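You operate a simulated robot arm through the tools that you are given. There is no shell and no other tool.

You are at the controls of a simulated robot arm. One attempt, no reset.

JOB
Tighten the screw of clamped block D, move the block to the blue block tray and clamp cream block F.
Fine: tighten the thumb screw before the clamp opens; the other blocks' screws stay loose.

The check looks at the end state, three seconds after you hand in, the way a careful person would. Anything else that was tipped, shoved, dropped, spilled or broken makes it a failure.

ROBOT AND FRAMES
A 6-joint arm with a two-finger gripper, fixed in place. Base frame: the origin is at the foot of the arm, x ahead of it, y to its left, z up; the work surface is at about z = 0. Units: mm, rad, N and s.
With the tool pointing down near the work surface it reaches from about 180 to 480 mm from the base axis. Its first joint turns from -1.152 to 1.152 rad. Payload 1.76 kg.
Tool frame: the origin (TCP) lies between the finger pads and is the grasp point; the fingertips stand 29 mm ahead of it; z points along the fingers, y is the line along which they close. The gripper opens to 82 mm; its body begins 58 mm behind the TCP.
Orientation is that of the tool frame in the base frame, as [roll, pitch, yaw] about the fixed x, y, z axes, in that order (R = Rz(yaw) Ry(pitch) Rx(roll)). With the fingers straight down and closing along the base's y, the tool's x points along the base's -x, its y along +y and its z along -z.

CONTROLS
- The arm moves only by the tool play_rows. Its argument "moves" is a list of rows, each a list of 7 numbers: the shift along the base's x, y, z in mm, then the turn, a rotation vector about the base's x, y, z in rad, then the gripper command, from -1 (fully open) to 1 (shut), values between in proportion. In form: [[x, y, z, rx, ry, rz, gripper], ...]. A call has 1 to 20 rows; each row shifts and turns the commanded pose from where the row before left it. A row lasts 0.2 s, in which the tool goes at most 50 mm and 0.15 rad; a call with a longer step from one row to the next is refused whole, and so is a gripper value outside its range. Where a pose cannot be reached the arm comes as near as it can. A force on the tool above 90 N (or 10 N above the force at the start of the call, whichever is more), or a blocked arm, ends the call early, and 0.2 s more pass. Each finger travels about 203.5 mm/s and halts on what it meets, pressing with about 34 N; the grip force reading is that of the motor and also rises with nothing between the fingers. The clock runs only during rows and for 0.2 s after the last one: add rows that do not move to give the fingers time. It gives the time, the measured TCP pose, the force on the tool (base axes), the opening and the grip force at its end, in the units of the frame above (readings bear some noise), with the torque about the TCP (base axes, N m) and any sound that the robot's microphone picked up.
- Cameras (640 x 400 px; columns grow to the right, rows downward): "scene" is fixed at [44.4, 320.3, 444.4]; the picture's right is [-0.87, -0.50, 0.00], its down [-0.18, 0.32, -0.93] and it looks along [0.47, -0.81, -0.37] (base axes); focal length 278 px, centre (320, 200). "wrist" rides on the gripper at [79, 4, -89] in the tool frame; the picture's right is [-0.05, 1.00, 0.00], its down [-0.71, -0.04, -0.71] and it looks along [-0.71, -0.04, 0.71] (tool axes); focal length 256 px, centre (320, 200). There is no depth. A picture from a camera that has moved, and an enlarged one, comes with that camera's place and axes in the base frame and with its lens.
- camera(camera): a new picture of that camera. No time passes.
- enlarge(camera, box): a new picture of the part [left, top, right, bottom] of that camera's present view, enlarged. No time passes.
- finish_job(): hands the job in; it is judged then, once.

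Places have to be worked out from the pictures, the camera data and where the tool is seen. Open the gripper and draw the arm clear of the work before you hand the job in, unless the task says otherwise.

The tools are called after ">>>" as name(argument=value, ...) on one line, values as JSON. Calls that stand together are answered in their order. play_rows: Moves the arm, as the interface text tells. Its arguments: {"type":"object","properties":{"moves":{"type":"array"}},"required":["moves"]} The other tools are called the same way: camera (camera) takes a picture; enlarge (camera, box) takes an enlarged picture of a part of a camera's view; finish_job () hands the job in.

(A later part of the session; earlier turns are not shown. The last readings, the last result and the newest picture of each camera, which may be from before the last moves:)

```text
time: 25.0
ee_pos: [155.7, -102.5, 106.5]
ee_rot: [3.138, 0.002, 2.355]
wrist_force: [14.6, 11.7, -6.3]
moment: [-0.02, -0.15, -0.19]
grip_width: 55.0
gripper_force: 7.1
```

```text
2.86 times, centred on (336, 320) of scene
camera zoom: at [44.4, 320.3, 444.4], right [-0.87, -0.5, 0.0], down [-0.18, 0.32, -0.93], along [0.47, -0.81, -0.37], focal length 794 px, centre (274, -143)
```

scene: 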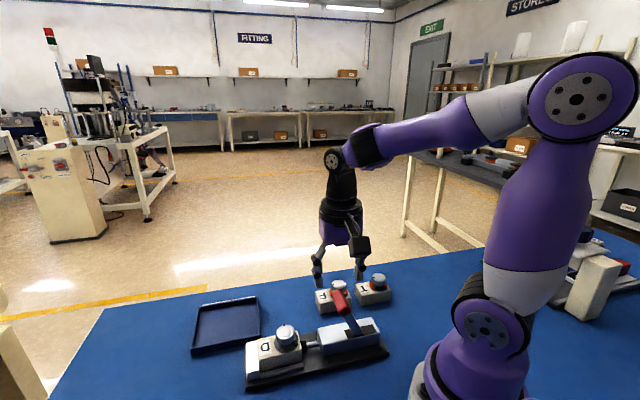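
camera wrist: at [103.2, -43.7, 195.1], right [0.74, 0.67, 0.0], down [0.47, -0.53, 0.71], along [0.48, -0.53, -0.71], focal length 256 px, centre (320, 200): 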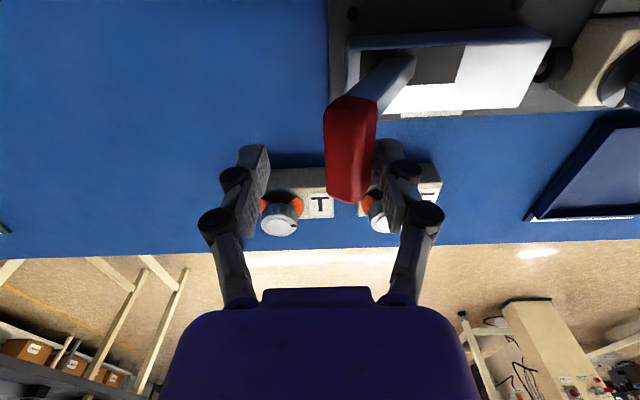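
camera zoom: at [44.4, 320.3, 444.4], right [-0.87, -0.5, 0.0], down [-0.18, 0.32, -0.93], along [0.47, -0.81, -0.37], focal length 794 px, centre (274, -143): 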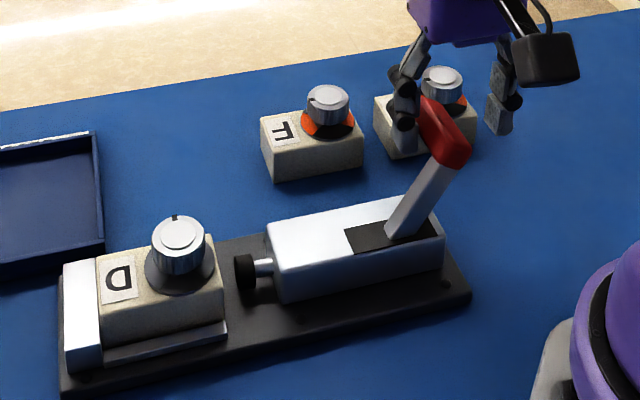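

The lever is at its OPEN stop (force rose, lever didn't move) and the plunger is fully retracted. I back off slightly, lift clear and go toward block D.

>>> play_rows(moves=[[4, 4, 0, 0, 0, 0, -0.46], [2, 2, 0, 0, 0, 0, -0.46], [0, 0, 25, 0, 0, 0, -0.46], [0, 0, 35, 0, 0, 0, -0.46], [0, 0, 30, 0, 0, 0, -0.46], [0, 0, 0, 0, 0, 0, -0.46]])

>>> enlarge(camera="scene", box=[240, 250, 432, 390])

```text
time: 26.4
ee_pos: [161.2, -95.9, 196.9]
ee_rot: [3.14, 0.002, 2.357]
wrist_force: [0.5, 0.9, 0.1]
moment: [-0.02, 0.0, -0.03]
grip_width: 59.7
gripper_force: 0.0
```

```text
2.86 times, centred on (336, 320) of scene
camera zoom: at [44.4, 320.3, 444.4], right [-0.87, -0.5, 0.0], down [-0.18, 0.32, -0.93], along [0.47, -0.81, -0.37], focal length 794 px, centre (274, -143)
```

zoom: 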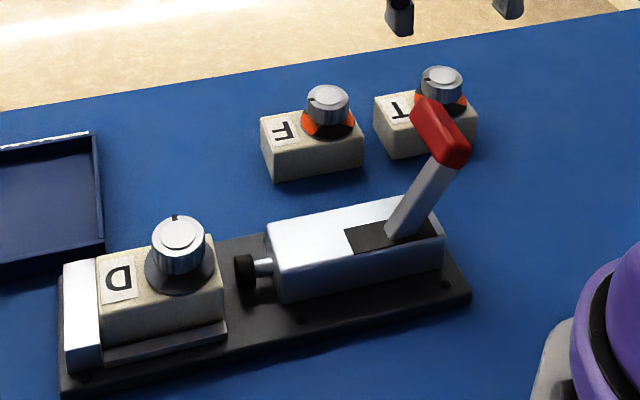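

Lever stays open. Now I go above block D (centre ≈ (284.6, 49.1)), yawed +45° so the fingers close across its 41 mm width, and check alignment.

>>> play_rows(moves=[[11.2, 13.2, 0, 0, 0, 0.1428, -1], [11.2, 13.2, 0, 0, 0, 0.1428, -1], [11.2, 13.2, 0, 0, 0, 0.1428, -1], [11.2, 13.2, 0, 0, 0, 0.1428, -1], [11.2, 13.2, 0, 0, 0, 0.1428, -1], [11.2, 13.2, 0, 0, 0, 0.1428, -1], [11.2, 13.2, 0, 0, 0, 0.1428, -1], [11.2, 13.2, 0, 0, 0, 0.1428, -1], [11.2, 13.2, 0, 0, 0, 0.1428, -1], [11.2, 13.2, 0, 0, 0, 0.1428, -1], [11.2, 13.2, 0, 0, 0, 0.1428, -1], [0, 0, -40, 0, 0, 0, -1], [0, 0, -40, 0, 0, 0, -1], [0, 0, 0, 0, 0, 0, -1]])

>>> camera(camera="wrist")

>>> enlarge(camera="wrist", box=[240, 40, 400, 200])

>>> enlarge(camera="scene", box=[200, 250, 392, 390])

```text
time: 29.4
ee_pos: [284.4, 47.4, 117.0]
ee_rot: [3.141, -0.001, -2.357]
wrist_force: [-1.4, 0.2, 0.1]
moment: [-0.01, 0.0, 0.01]
grip_width: 82.1
gripper_force: 0.0
```

```text
taken
camera wrist: at [226.5, -5.9, 205.3], right [-0.67, 0.74, 0.0], down [0.53, 0.47, 0.71], along [0.53, 0.47, -0.71], focal length 256 px, centre (320, 200)
```

wrist: 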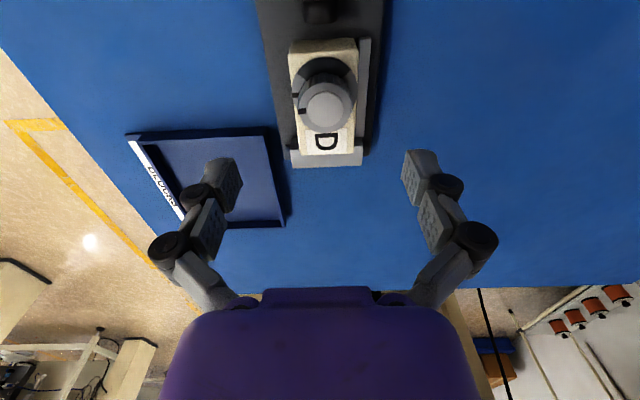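

```text
2.50 times, centred on (320, 120) of wrist
camera zoom: at [226.5, -5.9, 205.3], right [-0.67, 0.74, 0.0], down [0.53, 0.47, 0.71], along [0.53, 0.47, -0.71], focal length 640 px, centre (320, 400)
```

zoom: 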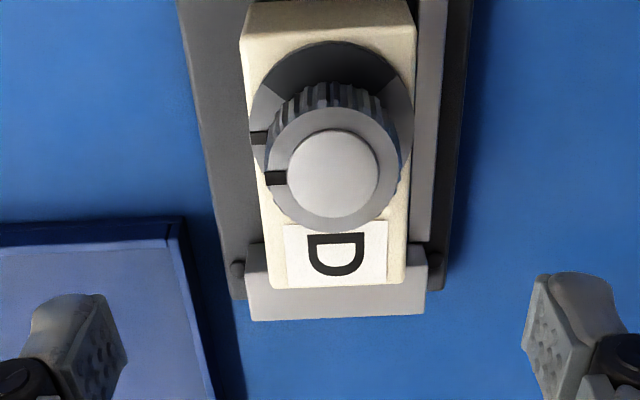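

```text
2.86 times, centred on (296, 320) of scene
camera zoom: at [44.4, 320.3, 444.4], right [-0.87, -0.5, 0.0], down [-0.18, 0.32, -0.93], along [0.47, -0.81, -0.37], focal length 794 px, centre (389, -143)
```

zoom: 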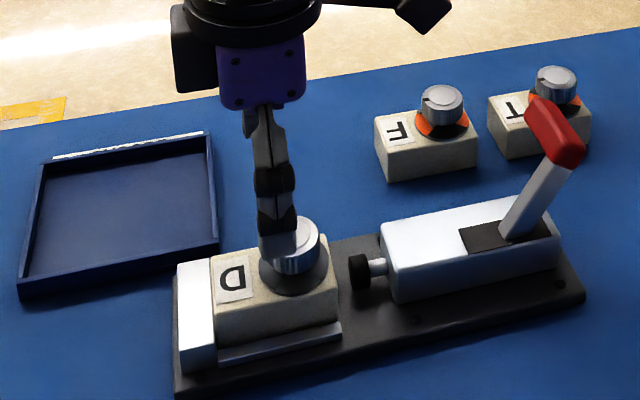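

The tight mark is aligned now and the block is free. It sits about 3.3 mm right of the tool axis; I correct and lower partway to compare fingertip height with the rail.

>>> play_rows(moves=[[-2.2, 2.5, -15, 0, 0, 0, -1], [0, 0, -15, 0, 0, 0, -1], [0, 0, -15, 0, 0, 0, -1], [0, 0, -12, 0, 0, 0, -1], [0, 0, 0, 0, 0, 0, -1]])

>>> camera(camera="wrist")

>>> enlarge(camera="wrist", box=[200, 80, 440, 230])

>>> enlarge(camera="scene", box=[220, 300, 348, 390])

```text
time: 30.6
ee_pos: [282.2, 49.8, 59.5]
ee_rot: [3.14, 0.001, -2.357]
wrist_force: [-0.3, 0.5, 0.6]
moment: [-0.02, -0.03, -0.02]
grip_width: 81.9
gripper_force: 0.0
```

```text
taken
camera wrist: at [224.7, -2.5, 148.5], right [-0.67, 0.74, 0.0], down [0.53, 0.47, 0.71], along [0.53, 0.47, -0.71], focal length 256 px, centre (320, 200)
```

wrist: 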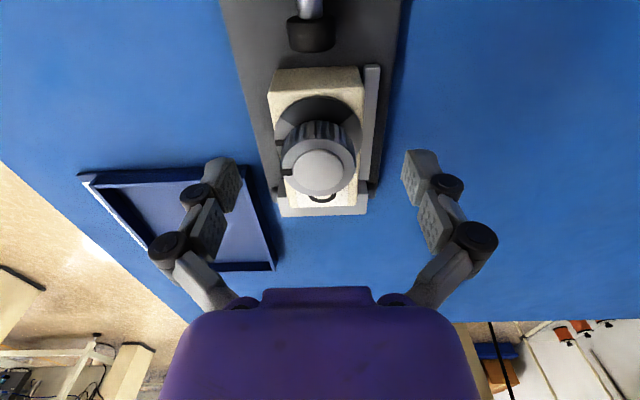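

```text
2.67 times, centred on (320, 155) of wrist
camera zoom: at [224.7, -2.5, 148.5], right [-0.67, 0.74, 0.0], down [0.53, 0.47, 0.71], along [0.53, 0.47, -0.71], focal length 683 px, centre (320, 320)
```

zoom: 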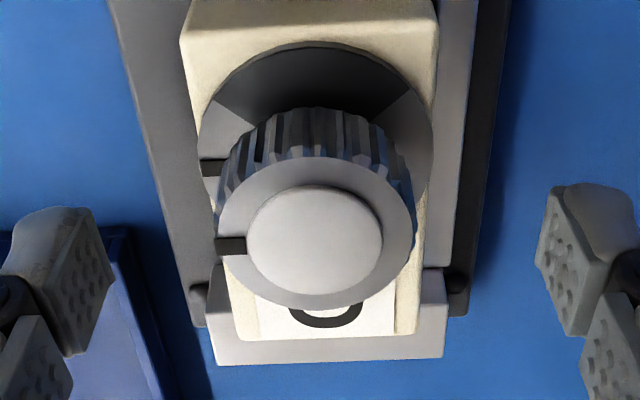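

```text
4.44 times, centred on (284, 345) of scene
camera zoom: at [44.4, 320.3, 444.4], right [-0.87, -0.5, 0.0], down [-0.18, 0.32, -0.93], along [0.47, -0.81, -0.37], focal length 1234 px, centre (480, -444)
```

zoom: 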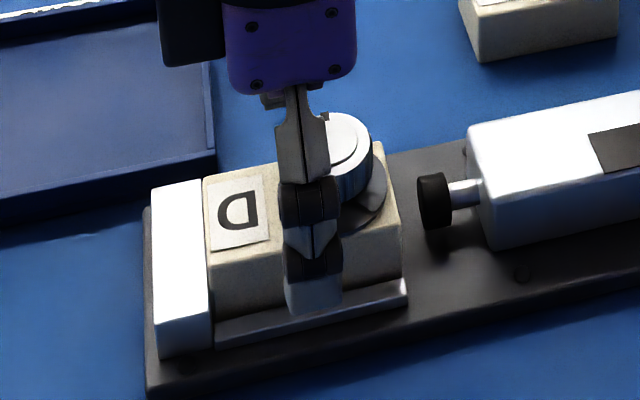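

The rail is only ~7–8 mm tall above the base (top z≈18), so tips at z≈22 clear it. I descend the last 8 mm and close on block D.

>>> play_rows(moves=[[0, 0, -8, 0, 0, 0, -1], [0, 0, 0, 0, 0, 0, -1], [0, 0, 0, 0, 0, 0, 0.0], [0, 0, 0, 0, 0, 0, 1], [0, 0, 0, 0, 0, 0, 1], [0, 0, 0, 0, 0, 0, 1]])

>>> camera(camera="wrist")

>>> enlarge(camera="scene", box=[220, 300, 348, 390])

```text
time: 32.0
ee_pos: [282.8, 50.6, 53.0]
ee_rot: [3.141, 0.001, -2.358]
wrist_force: [2.3, -0.7, 13.1]
moment: [0.04, 0.07, 0.0]
grip_width: 41.4
gripper_force: 34.5
```

```text
taken
camera wrist: at [224.5, -2.4, 141.6], right [-0.67, 0.74, 0.0], down [0.53, 0.47, 0.71], along [0.53, 0.47, -0.71], focal length 256 px, centre (320, 200)
```

wrist: 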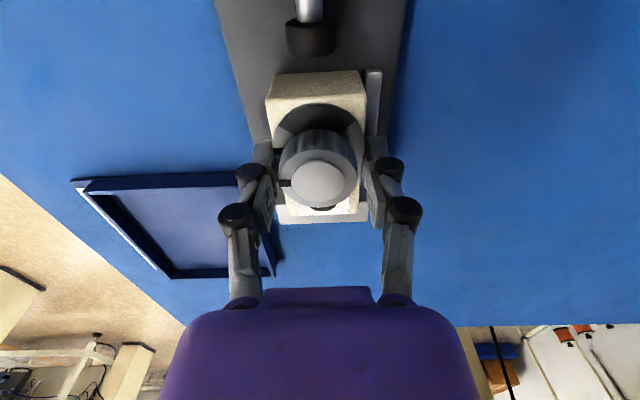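

```text
4.44 times, centred on (284, 345) of scene
camera zoom: at [44.3, 320.3, 444.5], right [-0.87, -0.5, 0.0], down [-0.18, 0.32, -0.93], along [0.47, -0.81, -0.37], focal length 1234 px, centre (480, -444)
```

zoom: 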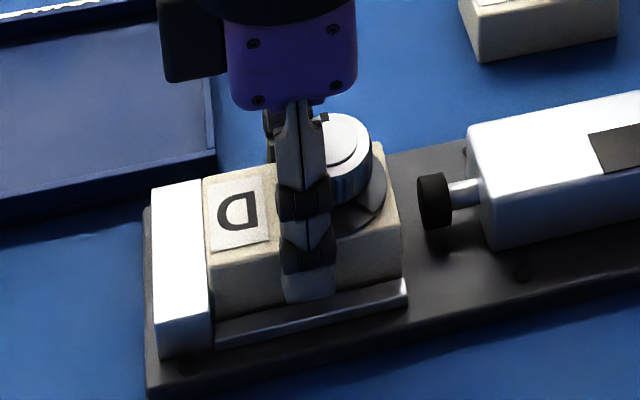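

Gripped at 41.4 mm. Lift straight up and check the block comes along level.

>>> play_rows(moves=[[0, 0, 8, 0, 0, 0, 1], [0, 0, 15, 0, 0, 0, 1], [0, 0, 25, 0, 0, 0, 1], [0, 0, 25, 0, 0, 0, 1], [0, 0, 0, 0, 0, 0, 1]])

>>> camera(camera="wrist")

>>> camera(camera="scene")

```text
time: 33.2
ee_pos: [283.3, 50.1, 123.5]
ee_rot: [3.14, 0.002, -2.359]
wrist_force: [0.3, -0.7, -1.7]
moment: [0.01, -0.03, -0.01]
grip_width: 41.3
gripper_force: 33.9
```

```text
taken
camera wrist: at [224.6, -2.3, 211.9], right [-0.67, 0.74, 0.0], down [0.53, 0.47, 0.71], along [0.53, 0.47, -0.71], focal length 256 px, centre (320, 200)
```

wrist: 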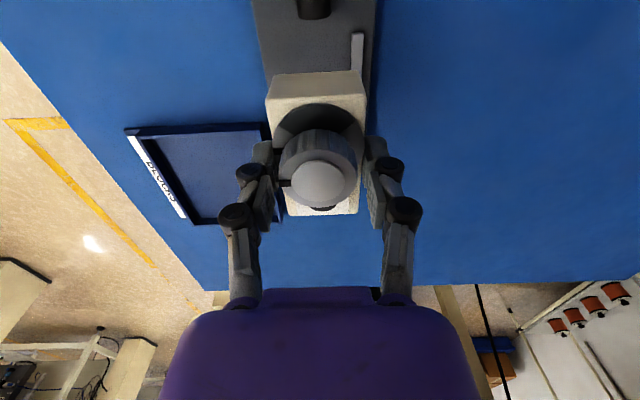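

```text
taken
```

scene: 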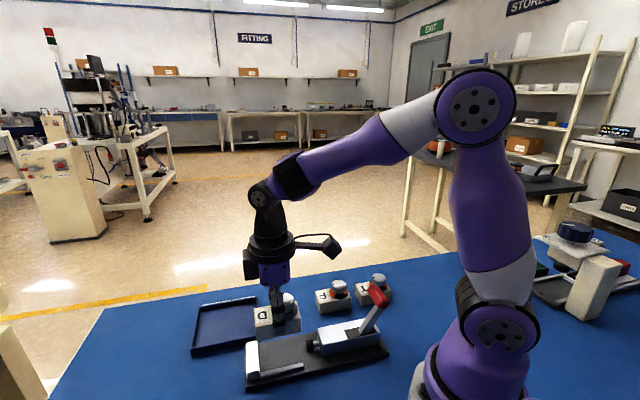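

Block D is securely lifted and the clamp base stayed in place. I carry it over the tray centre (≈(423, 36)).

>>> play_rows(moves=[[28, -2.8, 0, 0, 0, 0, 1], [28, -2.8, 0, 0, 0, 0, 1], [28, -2.8, 0, 0, 0, 0, 1], [28, -2.8, 0, 0, 0, 0, 1], [27.7, -2.8, 0, 0, 0, 0, 1], [0, 0, 0, 0, 0, 0, 1]])

>>> camera(camera="wrist")

>>> camera(camera="scene")

```text
time: 34.6
ee_pos: [420.3, 35.6, 124.4]
ee_rot: [3.139, 0.0, -2.357]
wrist_force: [0.1, 0.0, -2.0]
moment: [-0.03, -0.02, 0.0]
grip_width: 41.2
gripper_force: 34.5
```

```text
taken
camera wrist: at [361.5, -17.0, 213.0], right [-0.67, 0.74, 0.0], down [0.53, 0.47, 0.71], along [0.53, 0.47, -0.71], focal length 256 px, centre (320, 200)
```

wrist: 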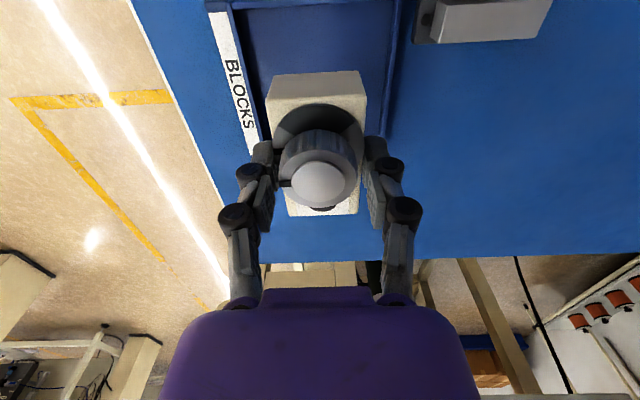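

```text
taken
```

scene: 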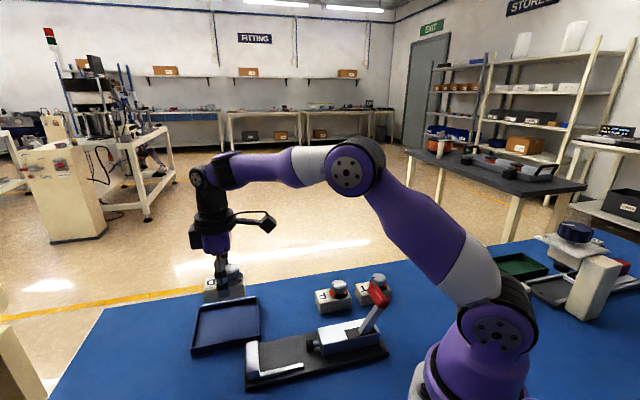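

Let me zoom on the tray under the block to confirm where its walls are relative to the block.

>>> enlarge(camera="wrist", box=[200, 0, 440, 150])

>>> enlarge(camera="scene", box=[170, 250, 298, 370])

```text
2.67 times, centred on (320, 75) of wrist
camera zoom: at [361.5, -17.0, 213.0], right [-0.67, 0.74, 0.0], down [0.53, 0.47, 0.71], along [0.53, 0.47, -0.71], focal length 683 px, centre (320, 533)
```

zoom: 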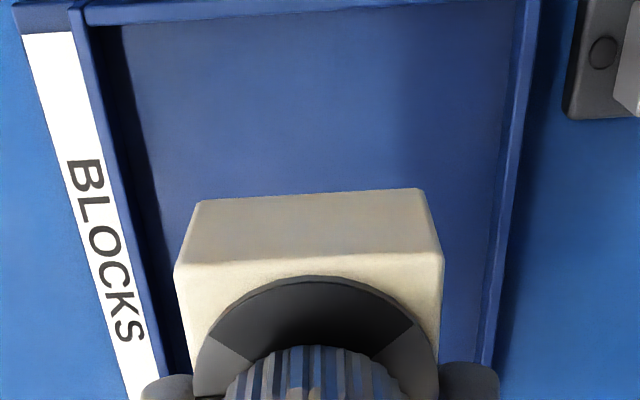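

```text
3.33 times, centred on (234, 310) of scene
camera zoom: at [44.4, 320.3, 444.4], right [-0.87, -0.5, 0.0], down [-0.18, 0.32, -0.93], along [0.47, -0.81, -0.37], focal length 926 px, centre (607, -167)
```

zoom: 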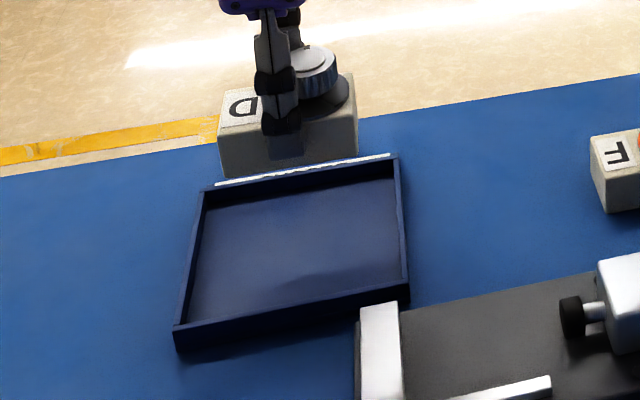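

The tray's inside is about 120×105 mm, centred roughly 5 mm further forward than the block. I shift by (4,4) and lower.

>>> play_rows(moves=[[4, 4, -15, 0, 0, 0, 1], [0, 0, -20, 0, 0, 0, 1], [0, 0, -20, 0, 0, 0, 1], [0, 0, -15, 0, 0, 0, 1], [0, 0, 0, 0, 0, 0, 1]])

>>> enlarge(camera="scene", box=[170, 250, 298, 370])

```text
time: 35.8
ee_pos: [425.1, 38.9, 53.8]
ee_rot: [3.14, 0.0, -2.357]
wrist_force: [-0.8, 0.2, -2.4]
moment: [0.01, 0.01, -0.02]
grip_width: 41.4
gripper_force: 33.6
```

```text
3.33 times, centred on (234, 310) of scene
camera zoom: at [44.4, 320.3, 444.4], right [-0.87, -0.5, 0.0], down [-0.18, 0.32, -0.93], along [0.47, -0.81, -0.37], focal length 926 px, centre (607, -167)
```

zoom: 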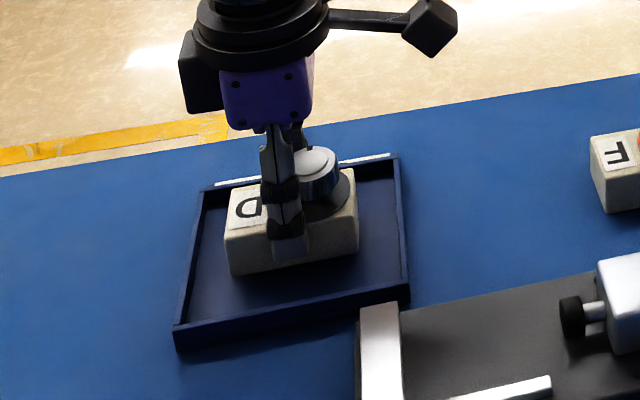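

Block D is over the tray middle, about 8 mm above the floor. I lower slowly in small steps until contact.

>>> play_rows(moves=[[0, 0, -3, 0, 0, 0, 1], [0, 0, -2, 0, 0, 0, 1], [0, 0, -1, 0, 0, 0, 1], [0, 0, 0, 0, 0, 0, 1]])

```text
time: 36.8
ee_pos: [425.6, 41.2, 47.4]
ee_rot: [3.14, 0.001, -2.357]
wrist_force: [0.0, 0.2, -2.2]
moment: [-0.04, 0.0, 0.01]
grip_width: 41.5
gripper_force: 34.1
```

>>> play_rows(moves=[[0, 0, -1, 0, 0, 0, 1], [0, 0, -1, 0, 0, 0, 1], [0, 0, 0, 0, 0, 0, 1]])

>>> enlarge(camera="scene", box=[190, 280, 286, 360])

```text
time: 37.6
ee_pos: [425.9, 40.8, 47.5]
ee_rot: [-3.141, 0.002, -2.355]
wrist_force: [-10.8, 1.0, 24.5]
moment: [0.03, 0.28, 0.0]
grip_width: 41.4
gripper_force: 33.8
```

```text
5.00 times, centred on (238, 320) of scene
camera zoom: at [44.3, 320.3, 444.5], right [-0.87, -0.5, 0.0], down [-0.18, 0.32, -0.93], along [0.47, -0.81, -0.37], focal length 1389 px, centre (730, -400)
```

zoom: 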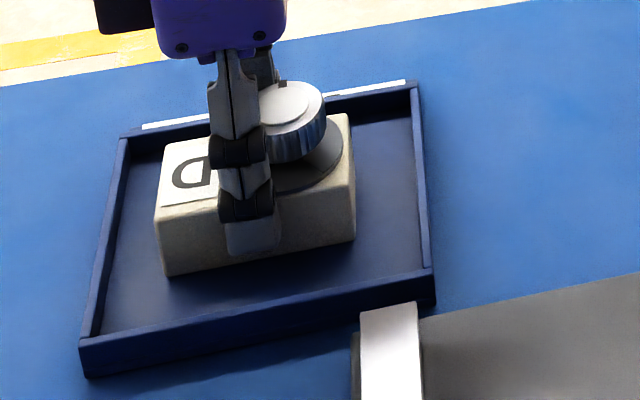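

Contact with the tray floor (24 N). I ease up 1 mm, open partway (staying inside the tray walls), and lift away.

>>> play_rows(moves=[[0, 0, 1, 0, 0, 0, 1], [0, 0, 0, 0, 0, 0, 0.0], [0, 0, 0, 0, 0, 0, -0.4], [0, 0, 0, 0, 0, 0, -0.4], [0, 0, 15, 0, 0, 0, -0.4], [0, 0, 30, 0, 0, 0, -0.4], [0, 0, 40, 0, 0, 0, -0.4], [0, 0, 0, 0, 0, 0, -0.4]])

>>> camera(camera="wrist")

>>> enlarge(camera="scene", box=[170, 250, 426, 390])

```text
time: 39.4
ee_pos: [426.5, 39.3, 131.0]
ee_rot: [-3.142, 0.002, -2.358]
wrist_force: [-1.1, 0.3, 0.5]
moment: [0.0, -0.01, 0.01]
grip_width: 57.3
gripper_force: 0.0
```

```text
taken
camera wrist: at [367.1, -12.2, 220.0], right [-0.67, 0.74, 0.0], down [0.53, 0.47, 0.71], along [0.53, 0.47, -0.71], focal length 256 px, centre (320, 200)
```

wrist: 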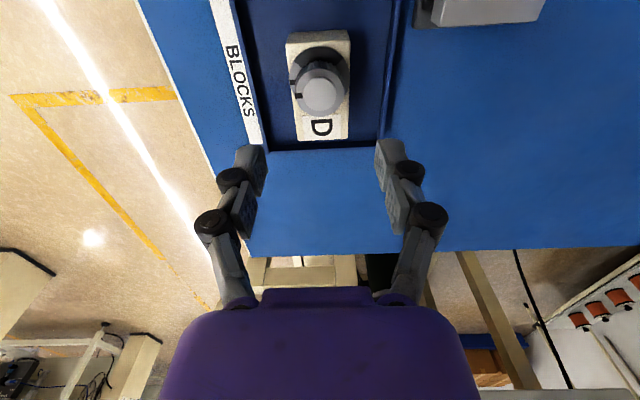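

```text
2.50 times, centred on (298, 320) of scene
camera zoom: at [44.4, 320.3, 444.4], right [-0.87, -0.5, 0.0], down [-0.18, 0.32, -0.93], along [0.47, -0.81, -0.37], focal length 694 px, centre (375, -100)
```

zoom: 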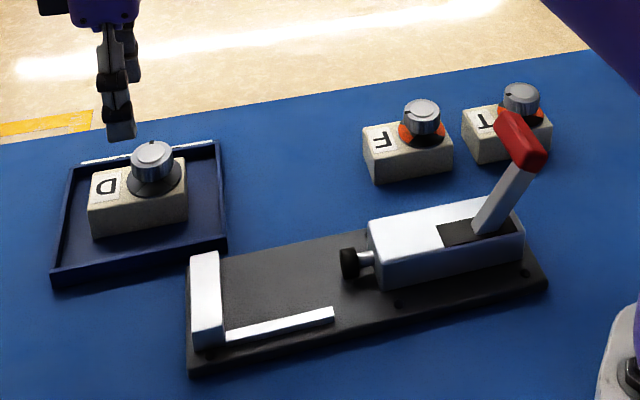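

Block D is in the tray, upright and tight. Next I move above block F to measure its pose.

>>> play_rows(moves=[[-27, -27, 4, 0, 0, 0, -1], [-27, -27, 4, 0, 0, 0, -1], [-27, -27, 4, 0, 0, 0, -1], [-27, -27, 4, 0, 0, 0, -1], [-27, -27, 4, 0, 0, 0, -1], [-26, -26, 0, 0, 0, 0, -1], [0, 0, 0, 0, 0, 0, -1]])

>>> camera(camera="wrist")

>>> enlarge(camera="wrist", box=[240, 0, 400, 160])

```text
time: 41.0
ee_pos: [263.2, -121.1, 150.8]
ee_rot: [3.14, 0.001, -2.356]
wrist_force: [-0.2, 0.1, -0.4]
moment: [0.0, 0.0, 0.01]
grip_width: 82.1
gripper_force: 0.0
```

```text
taken
camera wrist: at [204.4, -173.7, 240.1], right [-0.67, 0.74, 0.0], down [0.53, 0.47, 0.71], along [0.53, 0.47, -0.71], focal length 256 px, centre (320, 200)
```

wrist: 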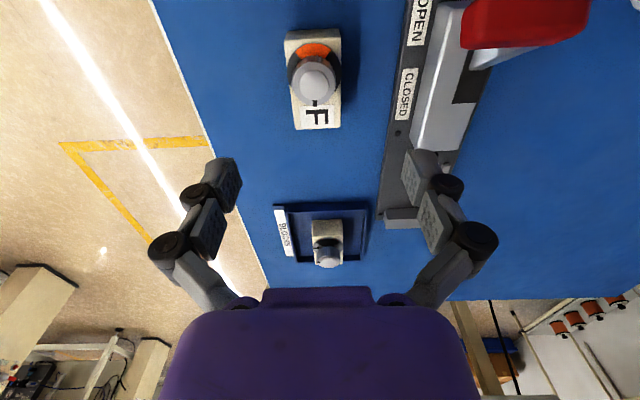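

```text
2.50 times, centred on (320, 80) of wrist
camera zoom: at [204.4, -173.7, 240.1], right [-0.67, 0.74, 0.0], down [0.53, 0.47, 0.71], along [0.53, 0.47, -0.71], focal length 640 px, centre (320, 500)
```

zoom: 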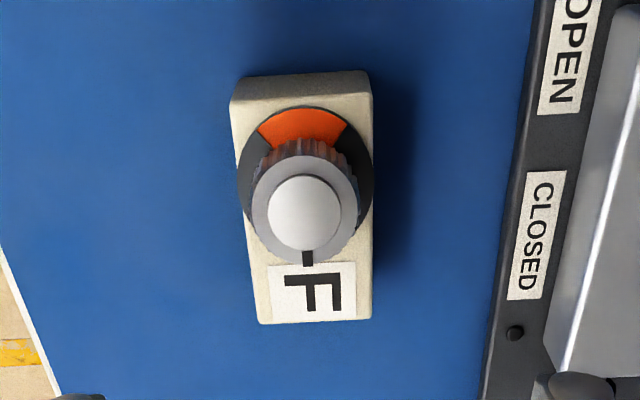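

F is parallel to the clamp with its centre about (4.9, -0.2) from the tool; I correct and lower partway, then check alignment again.

>>> play_rows(moves=[[4.9, -0.2, -20, 0, 0, 0, -1], [0, 0, -25, 0, 0, 0, -1], [0, 0, -25, 0, 0, 0, -1], [0, 0, -18, 0, 0, 0, -1], [0, 0, 0, 0, 0, 0, -1]])

>>> camera(camera="wrist")

>>> enlarge(camera="wrist", box=[200, 40, 440, 240])

>>> camera(camera="scene")

```text
time: 42.2
ee_pos: [268.2, -120.6, 63.1]
ee_rot: [3.139, 0.002, -2.359]
wrist_force: [0.4, 0.6, 0.0]
moment: [0.0, -0.01, 0.01]
grip_width: 81.7
gripper_force: 0.2
```

```text
taken
camera wrist: at [209.4, -172.7, 152.3], right [-0.67, 0.74, 0.0], down [0.53, 0.47, 0.71], along [0.53, 0.47, -0.71], focal length 256 px, centre (320, 200)
```

wrist: 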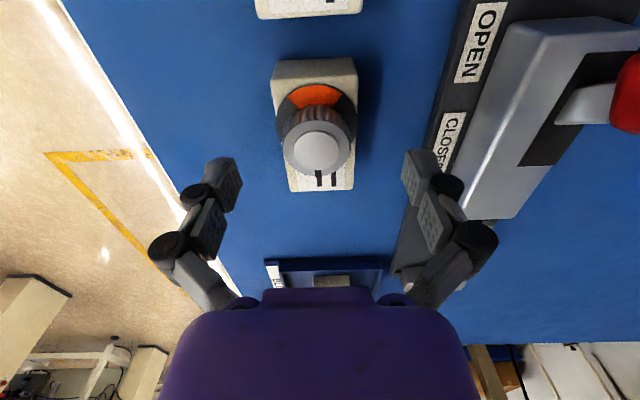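

```text
2.00 times, centred on (320, 140) of wrist
camera zoom: at [209.4, -172.7, 152.3], right [-0.67, 0.74, 0.0], down [0.53, 0.47, 0.71], along [0.53, 0.47, -0.71], focal length 512 px, centre (320, 320)
```

zoom: 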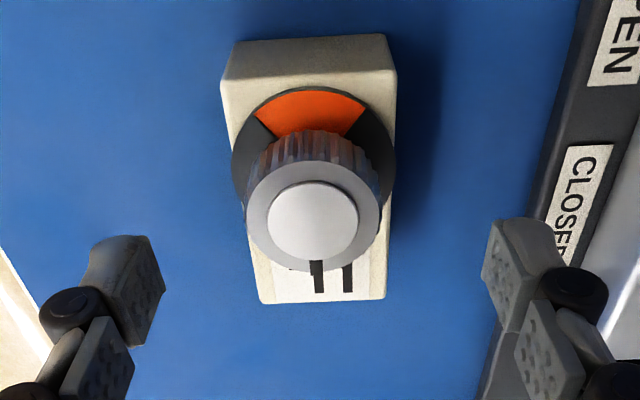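

```text
taken
```

scene: 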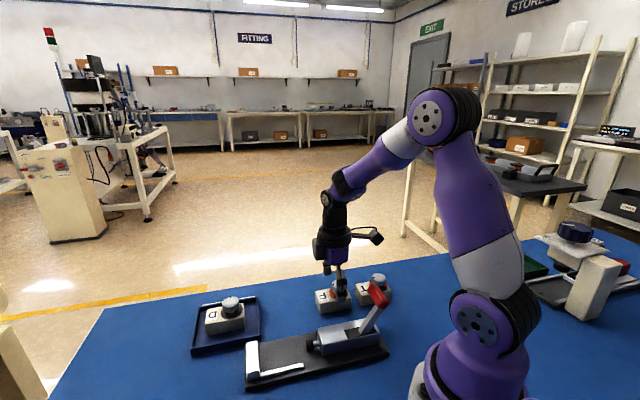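

F is centred laterally between the fingers; I trim 1.5 mm rearward along its length, descend to z≈42 and close on the body (well below the knob).

>>> play_rows(moves=[[-1.1, -1.1, -11, 0, 0, 0, -1], [0, 0, -10, 0, 0, 0, -1], [0, 0, 0, 0, 0, 0, -1], [0, 0, 0, 0, 0, 0, 0.0], [0, 0, 0, 0, 0, 0, 1], [0, 0, 0, 0, 0, 0, 1], [0, 0, 0, 0, 0, 0, 1]])

>>> camera(camera="wrist")

>>> enlarge(camera="scene", box=[290, 240, 418, 330])

```text
time: 43.8
ee_pos: [266.6, -121.4, 43.0]
ee_rot: [-3.142, 0.002, -2.358]
wrist_force: [0.9, -1.4, 6.0]
moment: [-0.06, -0.05, 0.0]
grip_width: 41.3
gripper_force: 33.9
```

```text
taken
camera wrist: at [208.5, -173.4, 131.2], right [-0.67, 0.74, 0.0], down [0.53, 0.47, 0.71], along [0.53, 0.47, -0.71], focal length 256 px, centre (320, 200)
```

wrist: 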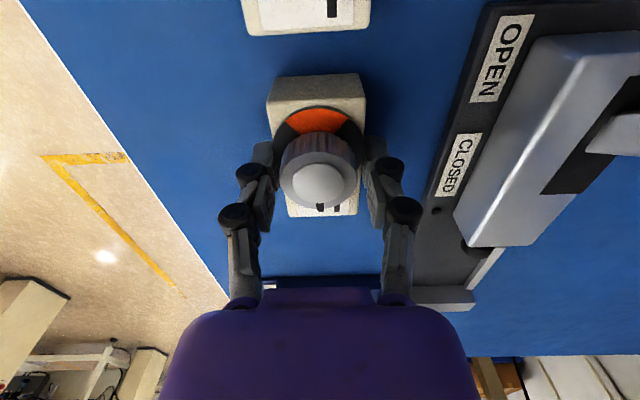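

```text
4.44 times, centred on (354, 285) of scene
camera zoom: at [44.4, 320.3, 444.4], right [-0.87, -0.5, 0.0], down [-0.18, 0.32, -0.93], along [0.47, -0.81, -0.37], focal length 1234 px, centre (169, -178)
```

zoom: 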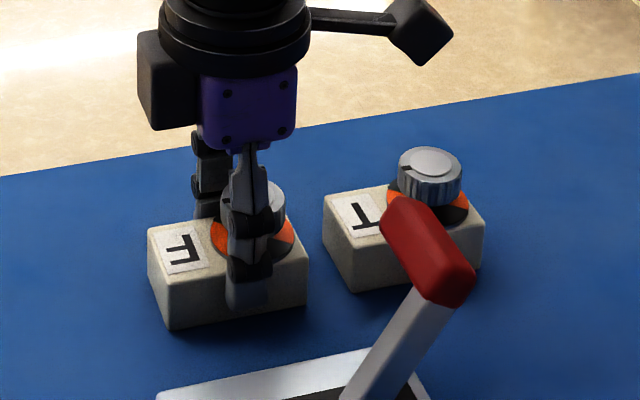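

F is held by its body at 41.3 mm. I lift it and carry it over toward the nest.

>>> play_rows(moves=[[0, 0, 10, 0, 0, 0, 1], [0, 0, 25, 0, 0, 0, 1], [0, 0, 30, 0, 0, 0, 1], [0, 0, 30, 0, 0, 0, 1], [2.6, 28.5, 0, 0, 0, 0, 1], [2.6, 28.5, 0, 0, 0, 0, 1], [2.6, 28.5, 0, 0, 0, 0, 1], [2.6, 28.5, 0, 0, 0, 0, 1], [2.6, 28.5, 0, 0, 0, 0, 1], [2.6, 28.5, 0, 0, 0, 0, 1], [0, 0, 0, 0, 0, 0, 1]])

>>> camera(camera="wrist")

>>> enlarge(camera="wrist", box=[200, 0, 440, 240])

>>> camera(camera="scene")

```text
time: 46.2
ee_pos: [283.4, 51.5, 140.6]
ee_rot: [3.141, 0.0, -2.357]
wrist_force: [0.2, -0.6, -2.1]
moment: [0.02, -0.02, 0.02]
grip_width: 41.4
gripper_force: 34.5
```

```text
taken
camera wrist: at [223.7, -2.0, 229.2], right [-0.67, 0.74, 0.0], down [0.53, 0.47, 0.71], along [0.53, 0.47, -0.71], focal length 256 px, centre (320, 200)
```

wrist: 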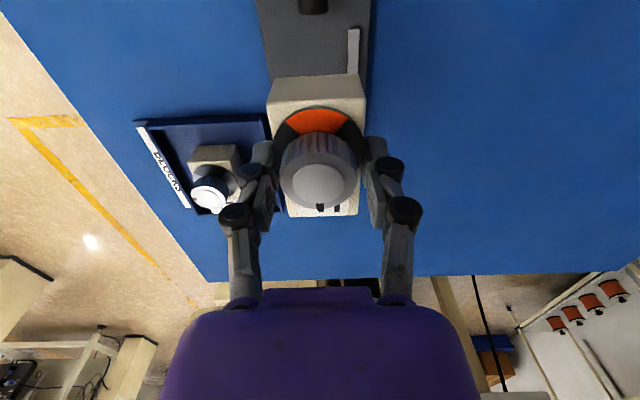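

```text
1.67 times, centred on (320, 120) of wrist
camera zoom: at [223.7, -2.0, 229.2], right [-0.67, 0.74, 0.0], down [0.53, 0.47, 0.71], along [0.53, 0.47, -0.71], focal length 427 px, centre (320, 333)
```

zoom: 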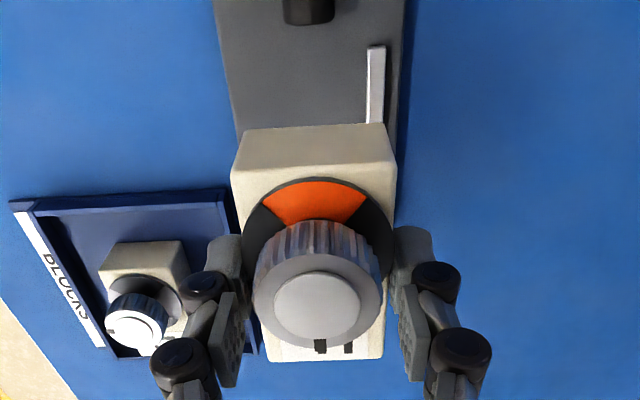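

```text
taken
```

scene: 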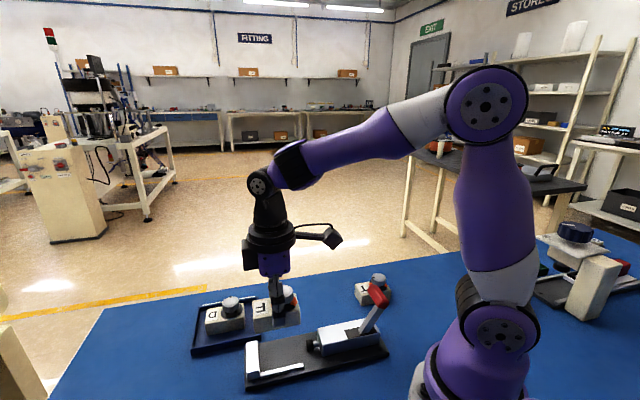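

F is aligned over the nest. By my command bookkeeping I shift slightly so F lands ~3 mm clear of the jaw and clear of the rail, then lower to just above the nest floor.

>>> play_rows(moves=[[-3.5, -1.6, 0, 0, 0, 0, 1], [0, 0, -20, 0, 0, 0, 1], [0, 0, -20, 0, 0, 0, 1], [0, 0, -12, 0, 0, 0, 1], [0, 0, 0, 0, 0, 0, 1]])

>>> camera(camera="wrist")

>>> enlarge(camera="scene", box=[220, 290, 348, 380])

```text
time: 47.4
ee_pos: [279.0, 47.8, 87.4]
ee_rot: [3.14, 0.002, -2.359]
wrist_force: [0.2, -0.6, -2.2]
moment: [0.0, -0.01, 0.0]
grip_width: 41.6
gripper_force: 34.2
```

```text
taken
camera wrist: at [220.1, -4.8, 176.0], right [-0.67, 0.74, 0.0], down [0.53, 0.47, 0.71], along [0.53, 0.47, -0.71], focal length 256 px, centre (320, 200)
```

wrist: 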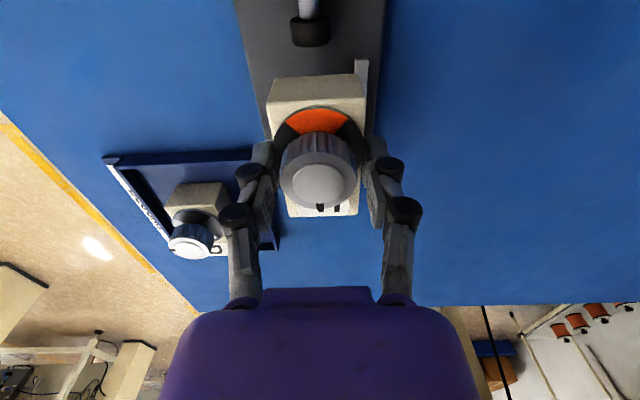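

```text
4.44 times, centred on (284, 335) of scene
camera zoom: at [44.4, 320.3, 444.4], right [-0.87, -0.5, 0.0], down [-0.18, 0.32, -0.93], along [0.47, -0.81, -0.37], focal length 1234 px, centre (480, -400)
```

zoom: 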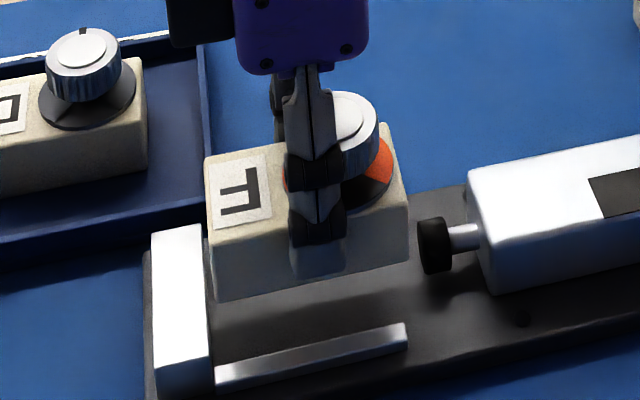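

F is about 33 mm above the nest floor with a visible gap to the jaw. I lower 24 mm and recheck.

>>> play_rows(moves=[[0, 0, -8, 0, 0, 0, 1], [0, 0, -8, 0, 0, 0, 1], [0, 0, -8, 0, 0, 0, 1], [0, 0, 0, 0, 0, 0, 1]])

>>> enlarge(camera="scene", box=[220, 290, 348, 380])

>>> camera(camera="wrist")

```text
time: 48.4
ee_pos: [278.8, 48.2, 60.3]
ee_rot: [3.141, 0.0, -2.358]
wrist_force: [-0.2, -0.2, -2.0]
moment: [-0.01, -0.02, 0.02]
grip_width: 41.4
gripper_force: 34.3
```

```text
4.44 times, centred on (284, 335) of scene
camera zoom: at [44.4, 320.3, 444.4], right [-0.87, -0.5, 0.0], down [-0.18, 0.32, -0.93], along [0.47, -0.81, -0.37], focal length 1234 px, centre (480, -400)
```

zoom: 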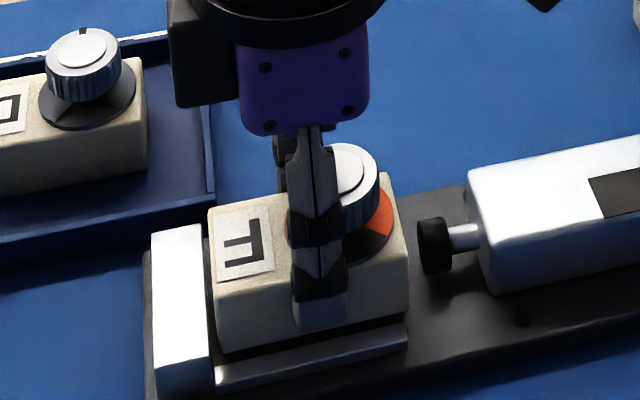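

```text
taken
camera wrist: at [220.6, -4.6, 150.1], right [-0.67, 0.74, 0.0], down [0.53, 0.47, 0.71], along [0.53, 0.47, -0.71], focal length 256 px, centre (320, 200)
```

wrist: 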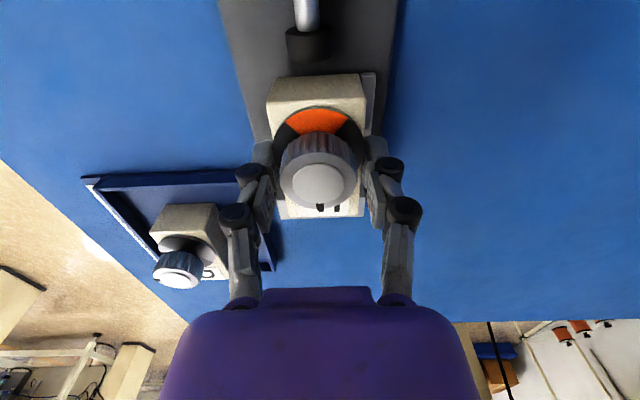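

No contact and F is just above the floor, in line with the nest. Lower gently to contact.

>>> play_rows(moves=[[0, 0, -3, 0, 0, 0, 1], [0, 0, -2, 0, 0, 0, 1], [0, 0, -1, 0, 0, 0, 1], [0, 0, 0, 0, 0, 0, 1]])

```text
time: 49.4
ee_pos: [280.1, 48.3, 54.9]
ee_rot: [3.14, 0.0, -2.358]
wrist_force: [-0.5, -0.7, -3.0]
moment: [-0.01, 0.0, 0.0]
grip_width: 41.6
gripper_force: 34.0
```

>>> play_rows(moves=[[0, 0, -1, 0, 0, 0, 1], [0, 0, -1, 0, 0, 0, 1], [0, 0, 0, 0, 0, 0, 1]])

```text
time: 50.2
ee_pos: [280.7, 47.9, 53.7]
ee_rot: [3.14, 0.0, -2.359]
wrist_force: [0.3, -0.4, -2.1]
moment: [0.0, -0.01, -0.04]
grip_width: 41.4
gripper_force: 33.8
```

Still no contact (force ≈ -2 N, just the block's weight). A little lower, 1 mm at a time.

>>> play_rows(moves=[[0, 0, -1, 0, 0, 0, 1], [0, 0, 0, 0, 0, 0, 1]])

>>> enlarge(camera="scene", box=[220, 300, 348, 390])

```text
time: 50.8
ee_pos: [279.8, 47.9, 52.8]
ee_rot: [3.14, 0.003, -2.359]
wrist_force: [-4.5, -0.7, 16.9]
moment: [-0.17, 0.19, -0.05]
grip_width: 41.5
gripper_force: 33.9
```

```text
4.44 times, centred on (284, 345) of scene
camera zoom: at [44.3, 320.3, 444.5], right [-0.87, -0.5, 0.0], down [-0.18, 0.32, -0.93], along [0.47, -0.81, -0.37], focal length 1234 px, centre (480, -444)
```

zoom: 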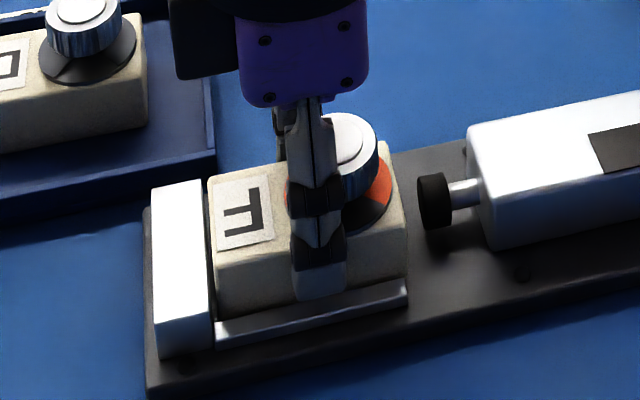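

F rests on the nest floor. I ease up a hair, slide it ~2 mm toward the jaw, then open and lift straight off.

>>> play_rows(moves=[[0, 0, 0.7, 0, 0, 0, 1], [0.7, 0.7, 0, 0, 0, 0, 1], [0.7, 0.7, 0, 0, 0, 0, 1], [0, 0, 0, 0, 0, 0, 1]])

>>> enlarge(camera="scene", box=[220, 300, 348, 390])

```text
time: 51.8
ee_pos: [281.5, 49.1, 53.6]
ee_rot: [3.139, 0.001, -2.357]
wrist_force: [0.6, 0.4, -1.5]
moment: [0.02, 0.0, 0.01]
grip_width: 41.2
gripper_force: 33.2
```

```text
4.44 times, centred on (284, 345) of scene
camera zoom: at [44.4, 320.3, 444.4], right [-0.87, -0.5, 0.0], down [-0.18, 0.32, -0.93], along [0.47, -0.81, -0.37], focal length 1234 px, centre (480, -444)
```

zoom: 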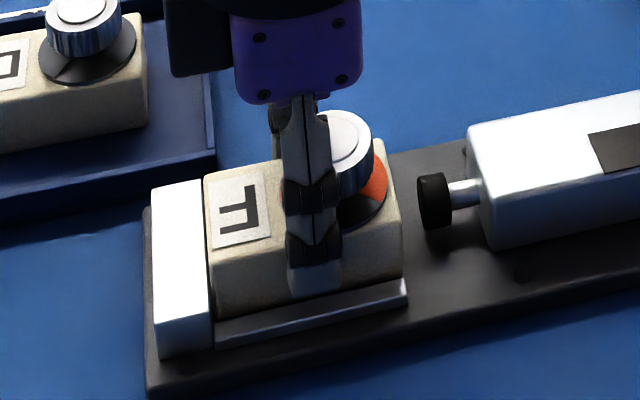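

F now sits like D did before. Release and rise.

>>> play_rows(moves=[[0, 0, -0.4, 0, 0, 0, 1], [0, 0, 0, 0, 0, 0, -0.1], [0, 0, 0, 0, 0, 0, -0.5], [0, 0, 0, 0, 0, 0, -0.5], [0, 0, 15, 0, 0, 0, -0.5], [0, 0, 30, 0, 0, 0, -0.5], [0, 0, 40, 0, 0, 0, -0.5], [0, 0, 0, 0, 0, 0, -0.5]])

>>> camera(camera="wrist")

>>> enlarge(camera="wrist", box=[200, 0, 440, 150])

>>> enlarge(camera="scene", box=[200, 270, 420, 390])

```text
time: 53.6
ee_pos: [285.0, 50.4, 136.3]
ee_rot: [3.14, 0.001, -2.359]
wrist_force: [0.4, 0.7, -0.4]
moment: [-0.03, 0.0, 0.01]
grip_width: 61.6
gripper_force: 0.1
```

```text
taken
camera wrist: at [225.9, -2.2, 226.0], right [-0.67, 0.74, 0.0], down [0.53, 0.47, 0.71], along [0.53, 0.47, -0.71], focal length 256 px, centre (320, 200)
```

wrist: 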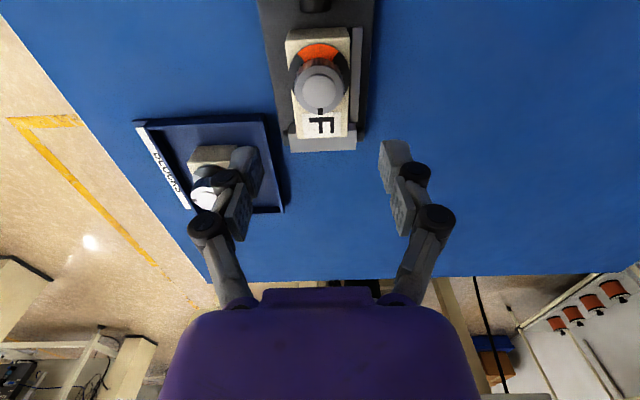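

```text
2.67 times, centred on (320, 75) of wrist
camera zoom: at [225.9, -2.2, 226.0], right [-0.67, 0.74, 0.0], down [0.53, 0.47, 0.71], along [0.53, 0.47, -0.71], focal length 683 px, centre (320, 533)
```

zoom: 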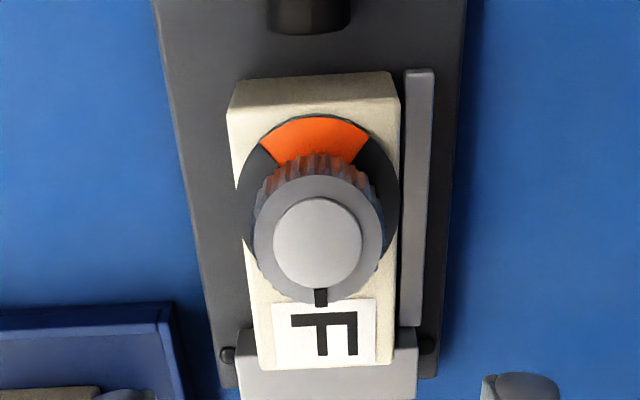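

```text
2.91 times, centred on (310, 330) of scene
camera zoom: at [44.4, 320.3, 444.4], right [-0.87, -0.5, 0.0], down [-0.18, 0.32, -0.93], along [0.47, -0.81, -0.37], focal length 808 px, centre (349, -178)
```

zoom: 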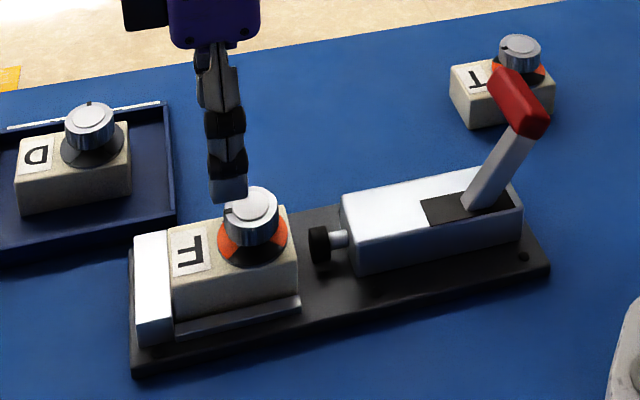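

F sits flat in the nest with its screw still loose. Now I return above the lever bar (open position q≈53, near (167,-92)) to swing it back to CLOSED.

>>> play_rows(moves=[[-10.7, -12.95, 5.5, 0, 0, -0.1428, -0.46], [-10.7, -12.95, 5.5, 0, 0, -0.1428, -0.46], [-10.7, -12.95, 5.5, 0, 0, -0.1428, -0.46], [-10.7, -12.95, 5.5, 0, 0, -0.1428, -0.46], [-10.7, -12.95, 5.5, 0, 0, -0.1428, -0.46], [-10.7, -12.95, 5.5, 0, 0, -0.1428, -0.46], [-10.7, -12.95, 5.5, 0, 0, -0.1428, -0.46], [-10.7, -12.95, 5.5, 0, 0, -0.1428, -0.46], [-10.7, -12.95, 5.5, 0, 0, -0.1428, -0.46], [-10.7, -12.95, 5.5, 0, 0, -0.1428, -0.46], [-10.7, -12.95, 5.5, 0, 0, -0.1428, -0.46], [0, 0, 0, 0, 0, 0, -0.46]])

>>> camera(camera="wrist")

>>> camera(camera="scene")

```text
time: 56.2
ee_pos: [161.8, -91.5, 201.6]
ee_rot: [3.138, 0.0, 2.355]
wrist_force: [-0.1, -0.4, -0.2]
moment: [-0.03, -0.02, 0.02]
grip_width: 60.0
gripper_force: 0.1
```

```text
taken
camera wrist: at [108.9, -32.6, 290.4], right [0.75, 0.67, 0.0], down [0.47, -0.53, 0.71], along [0.47, -0.53, -0.71], focal length 256 px, centre (320, 200)
```

wrist: 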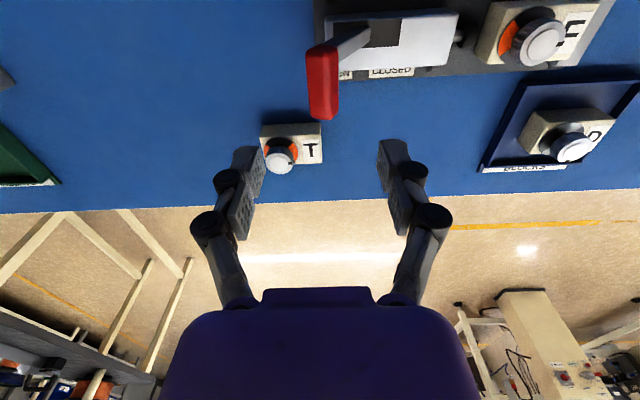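

```text
taken
```

scene: 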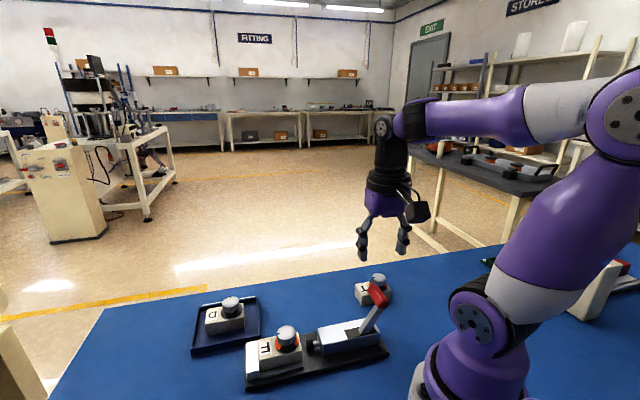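

The bar is centred between the fingers. Descend to straddle it (TCP z≈107).

>>> play_rows(moves=[[0, 0, -30, 0, 0, 0, -0.46], [0, 0, -30, 0, 0, 0, -0.46], [0, 0, -20, 0, 0, 0, -0.46], [0, 0, -14, 0, 0, 0, -0.46], [0, 0, 0, 0, 0, 0, -0.46]])

>>> camera(camera="wrist")

>>> enlarge(camera="scene", box=[230, 240, 430, 390])

```text
time: 57.4
ee_pos: [161.9, -93.6, 106.2]
ee_rot: [3.14, 0.0, 2.356]
wrist_force: [-0.7, 0.2, 0.2]
moment: [0.02, 0.0, -0.01]
grip_width: 59.8
gripper_force: 0.0
```

```text
taken
camera wrist: at [109.3, -33.8, 194.3], right [0.74, 0.67, 0.0], down [0.47, -0.53, 0.71], along [0.47, -0.53, -0.71], focal length 256 px, centre (320, 200)
```

wrist: 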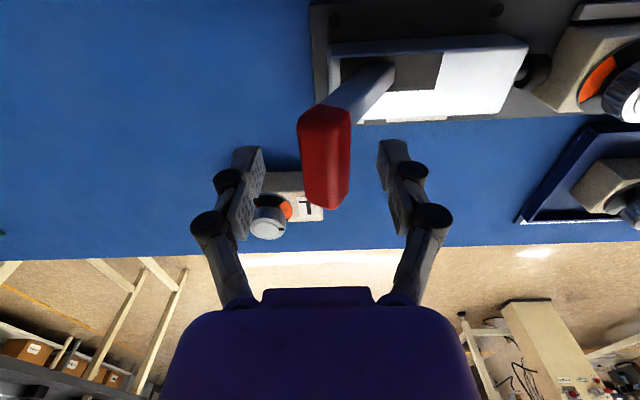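

```text
2.67 times, centred on (330, 315) of scene
camera zoom: at [44.4, 320.3, 444.4], right [-0.87, -0.5, 0.0], down [-0.18, 0.32, -0.93], along [0.47, -0.81, -0.37], focal length 741 px, centre (293, -107)
```

zoom: 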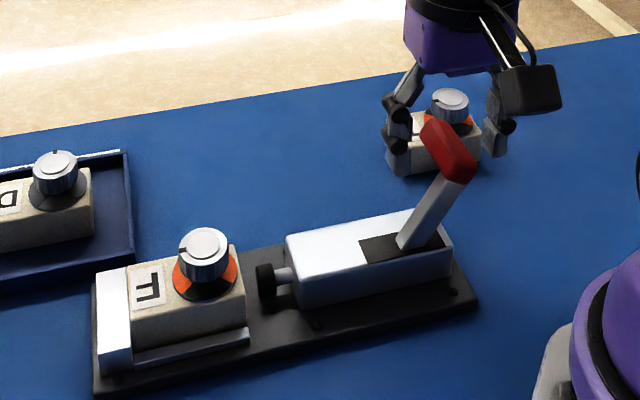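

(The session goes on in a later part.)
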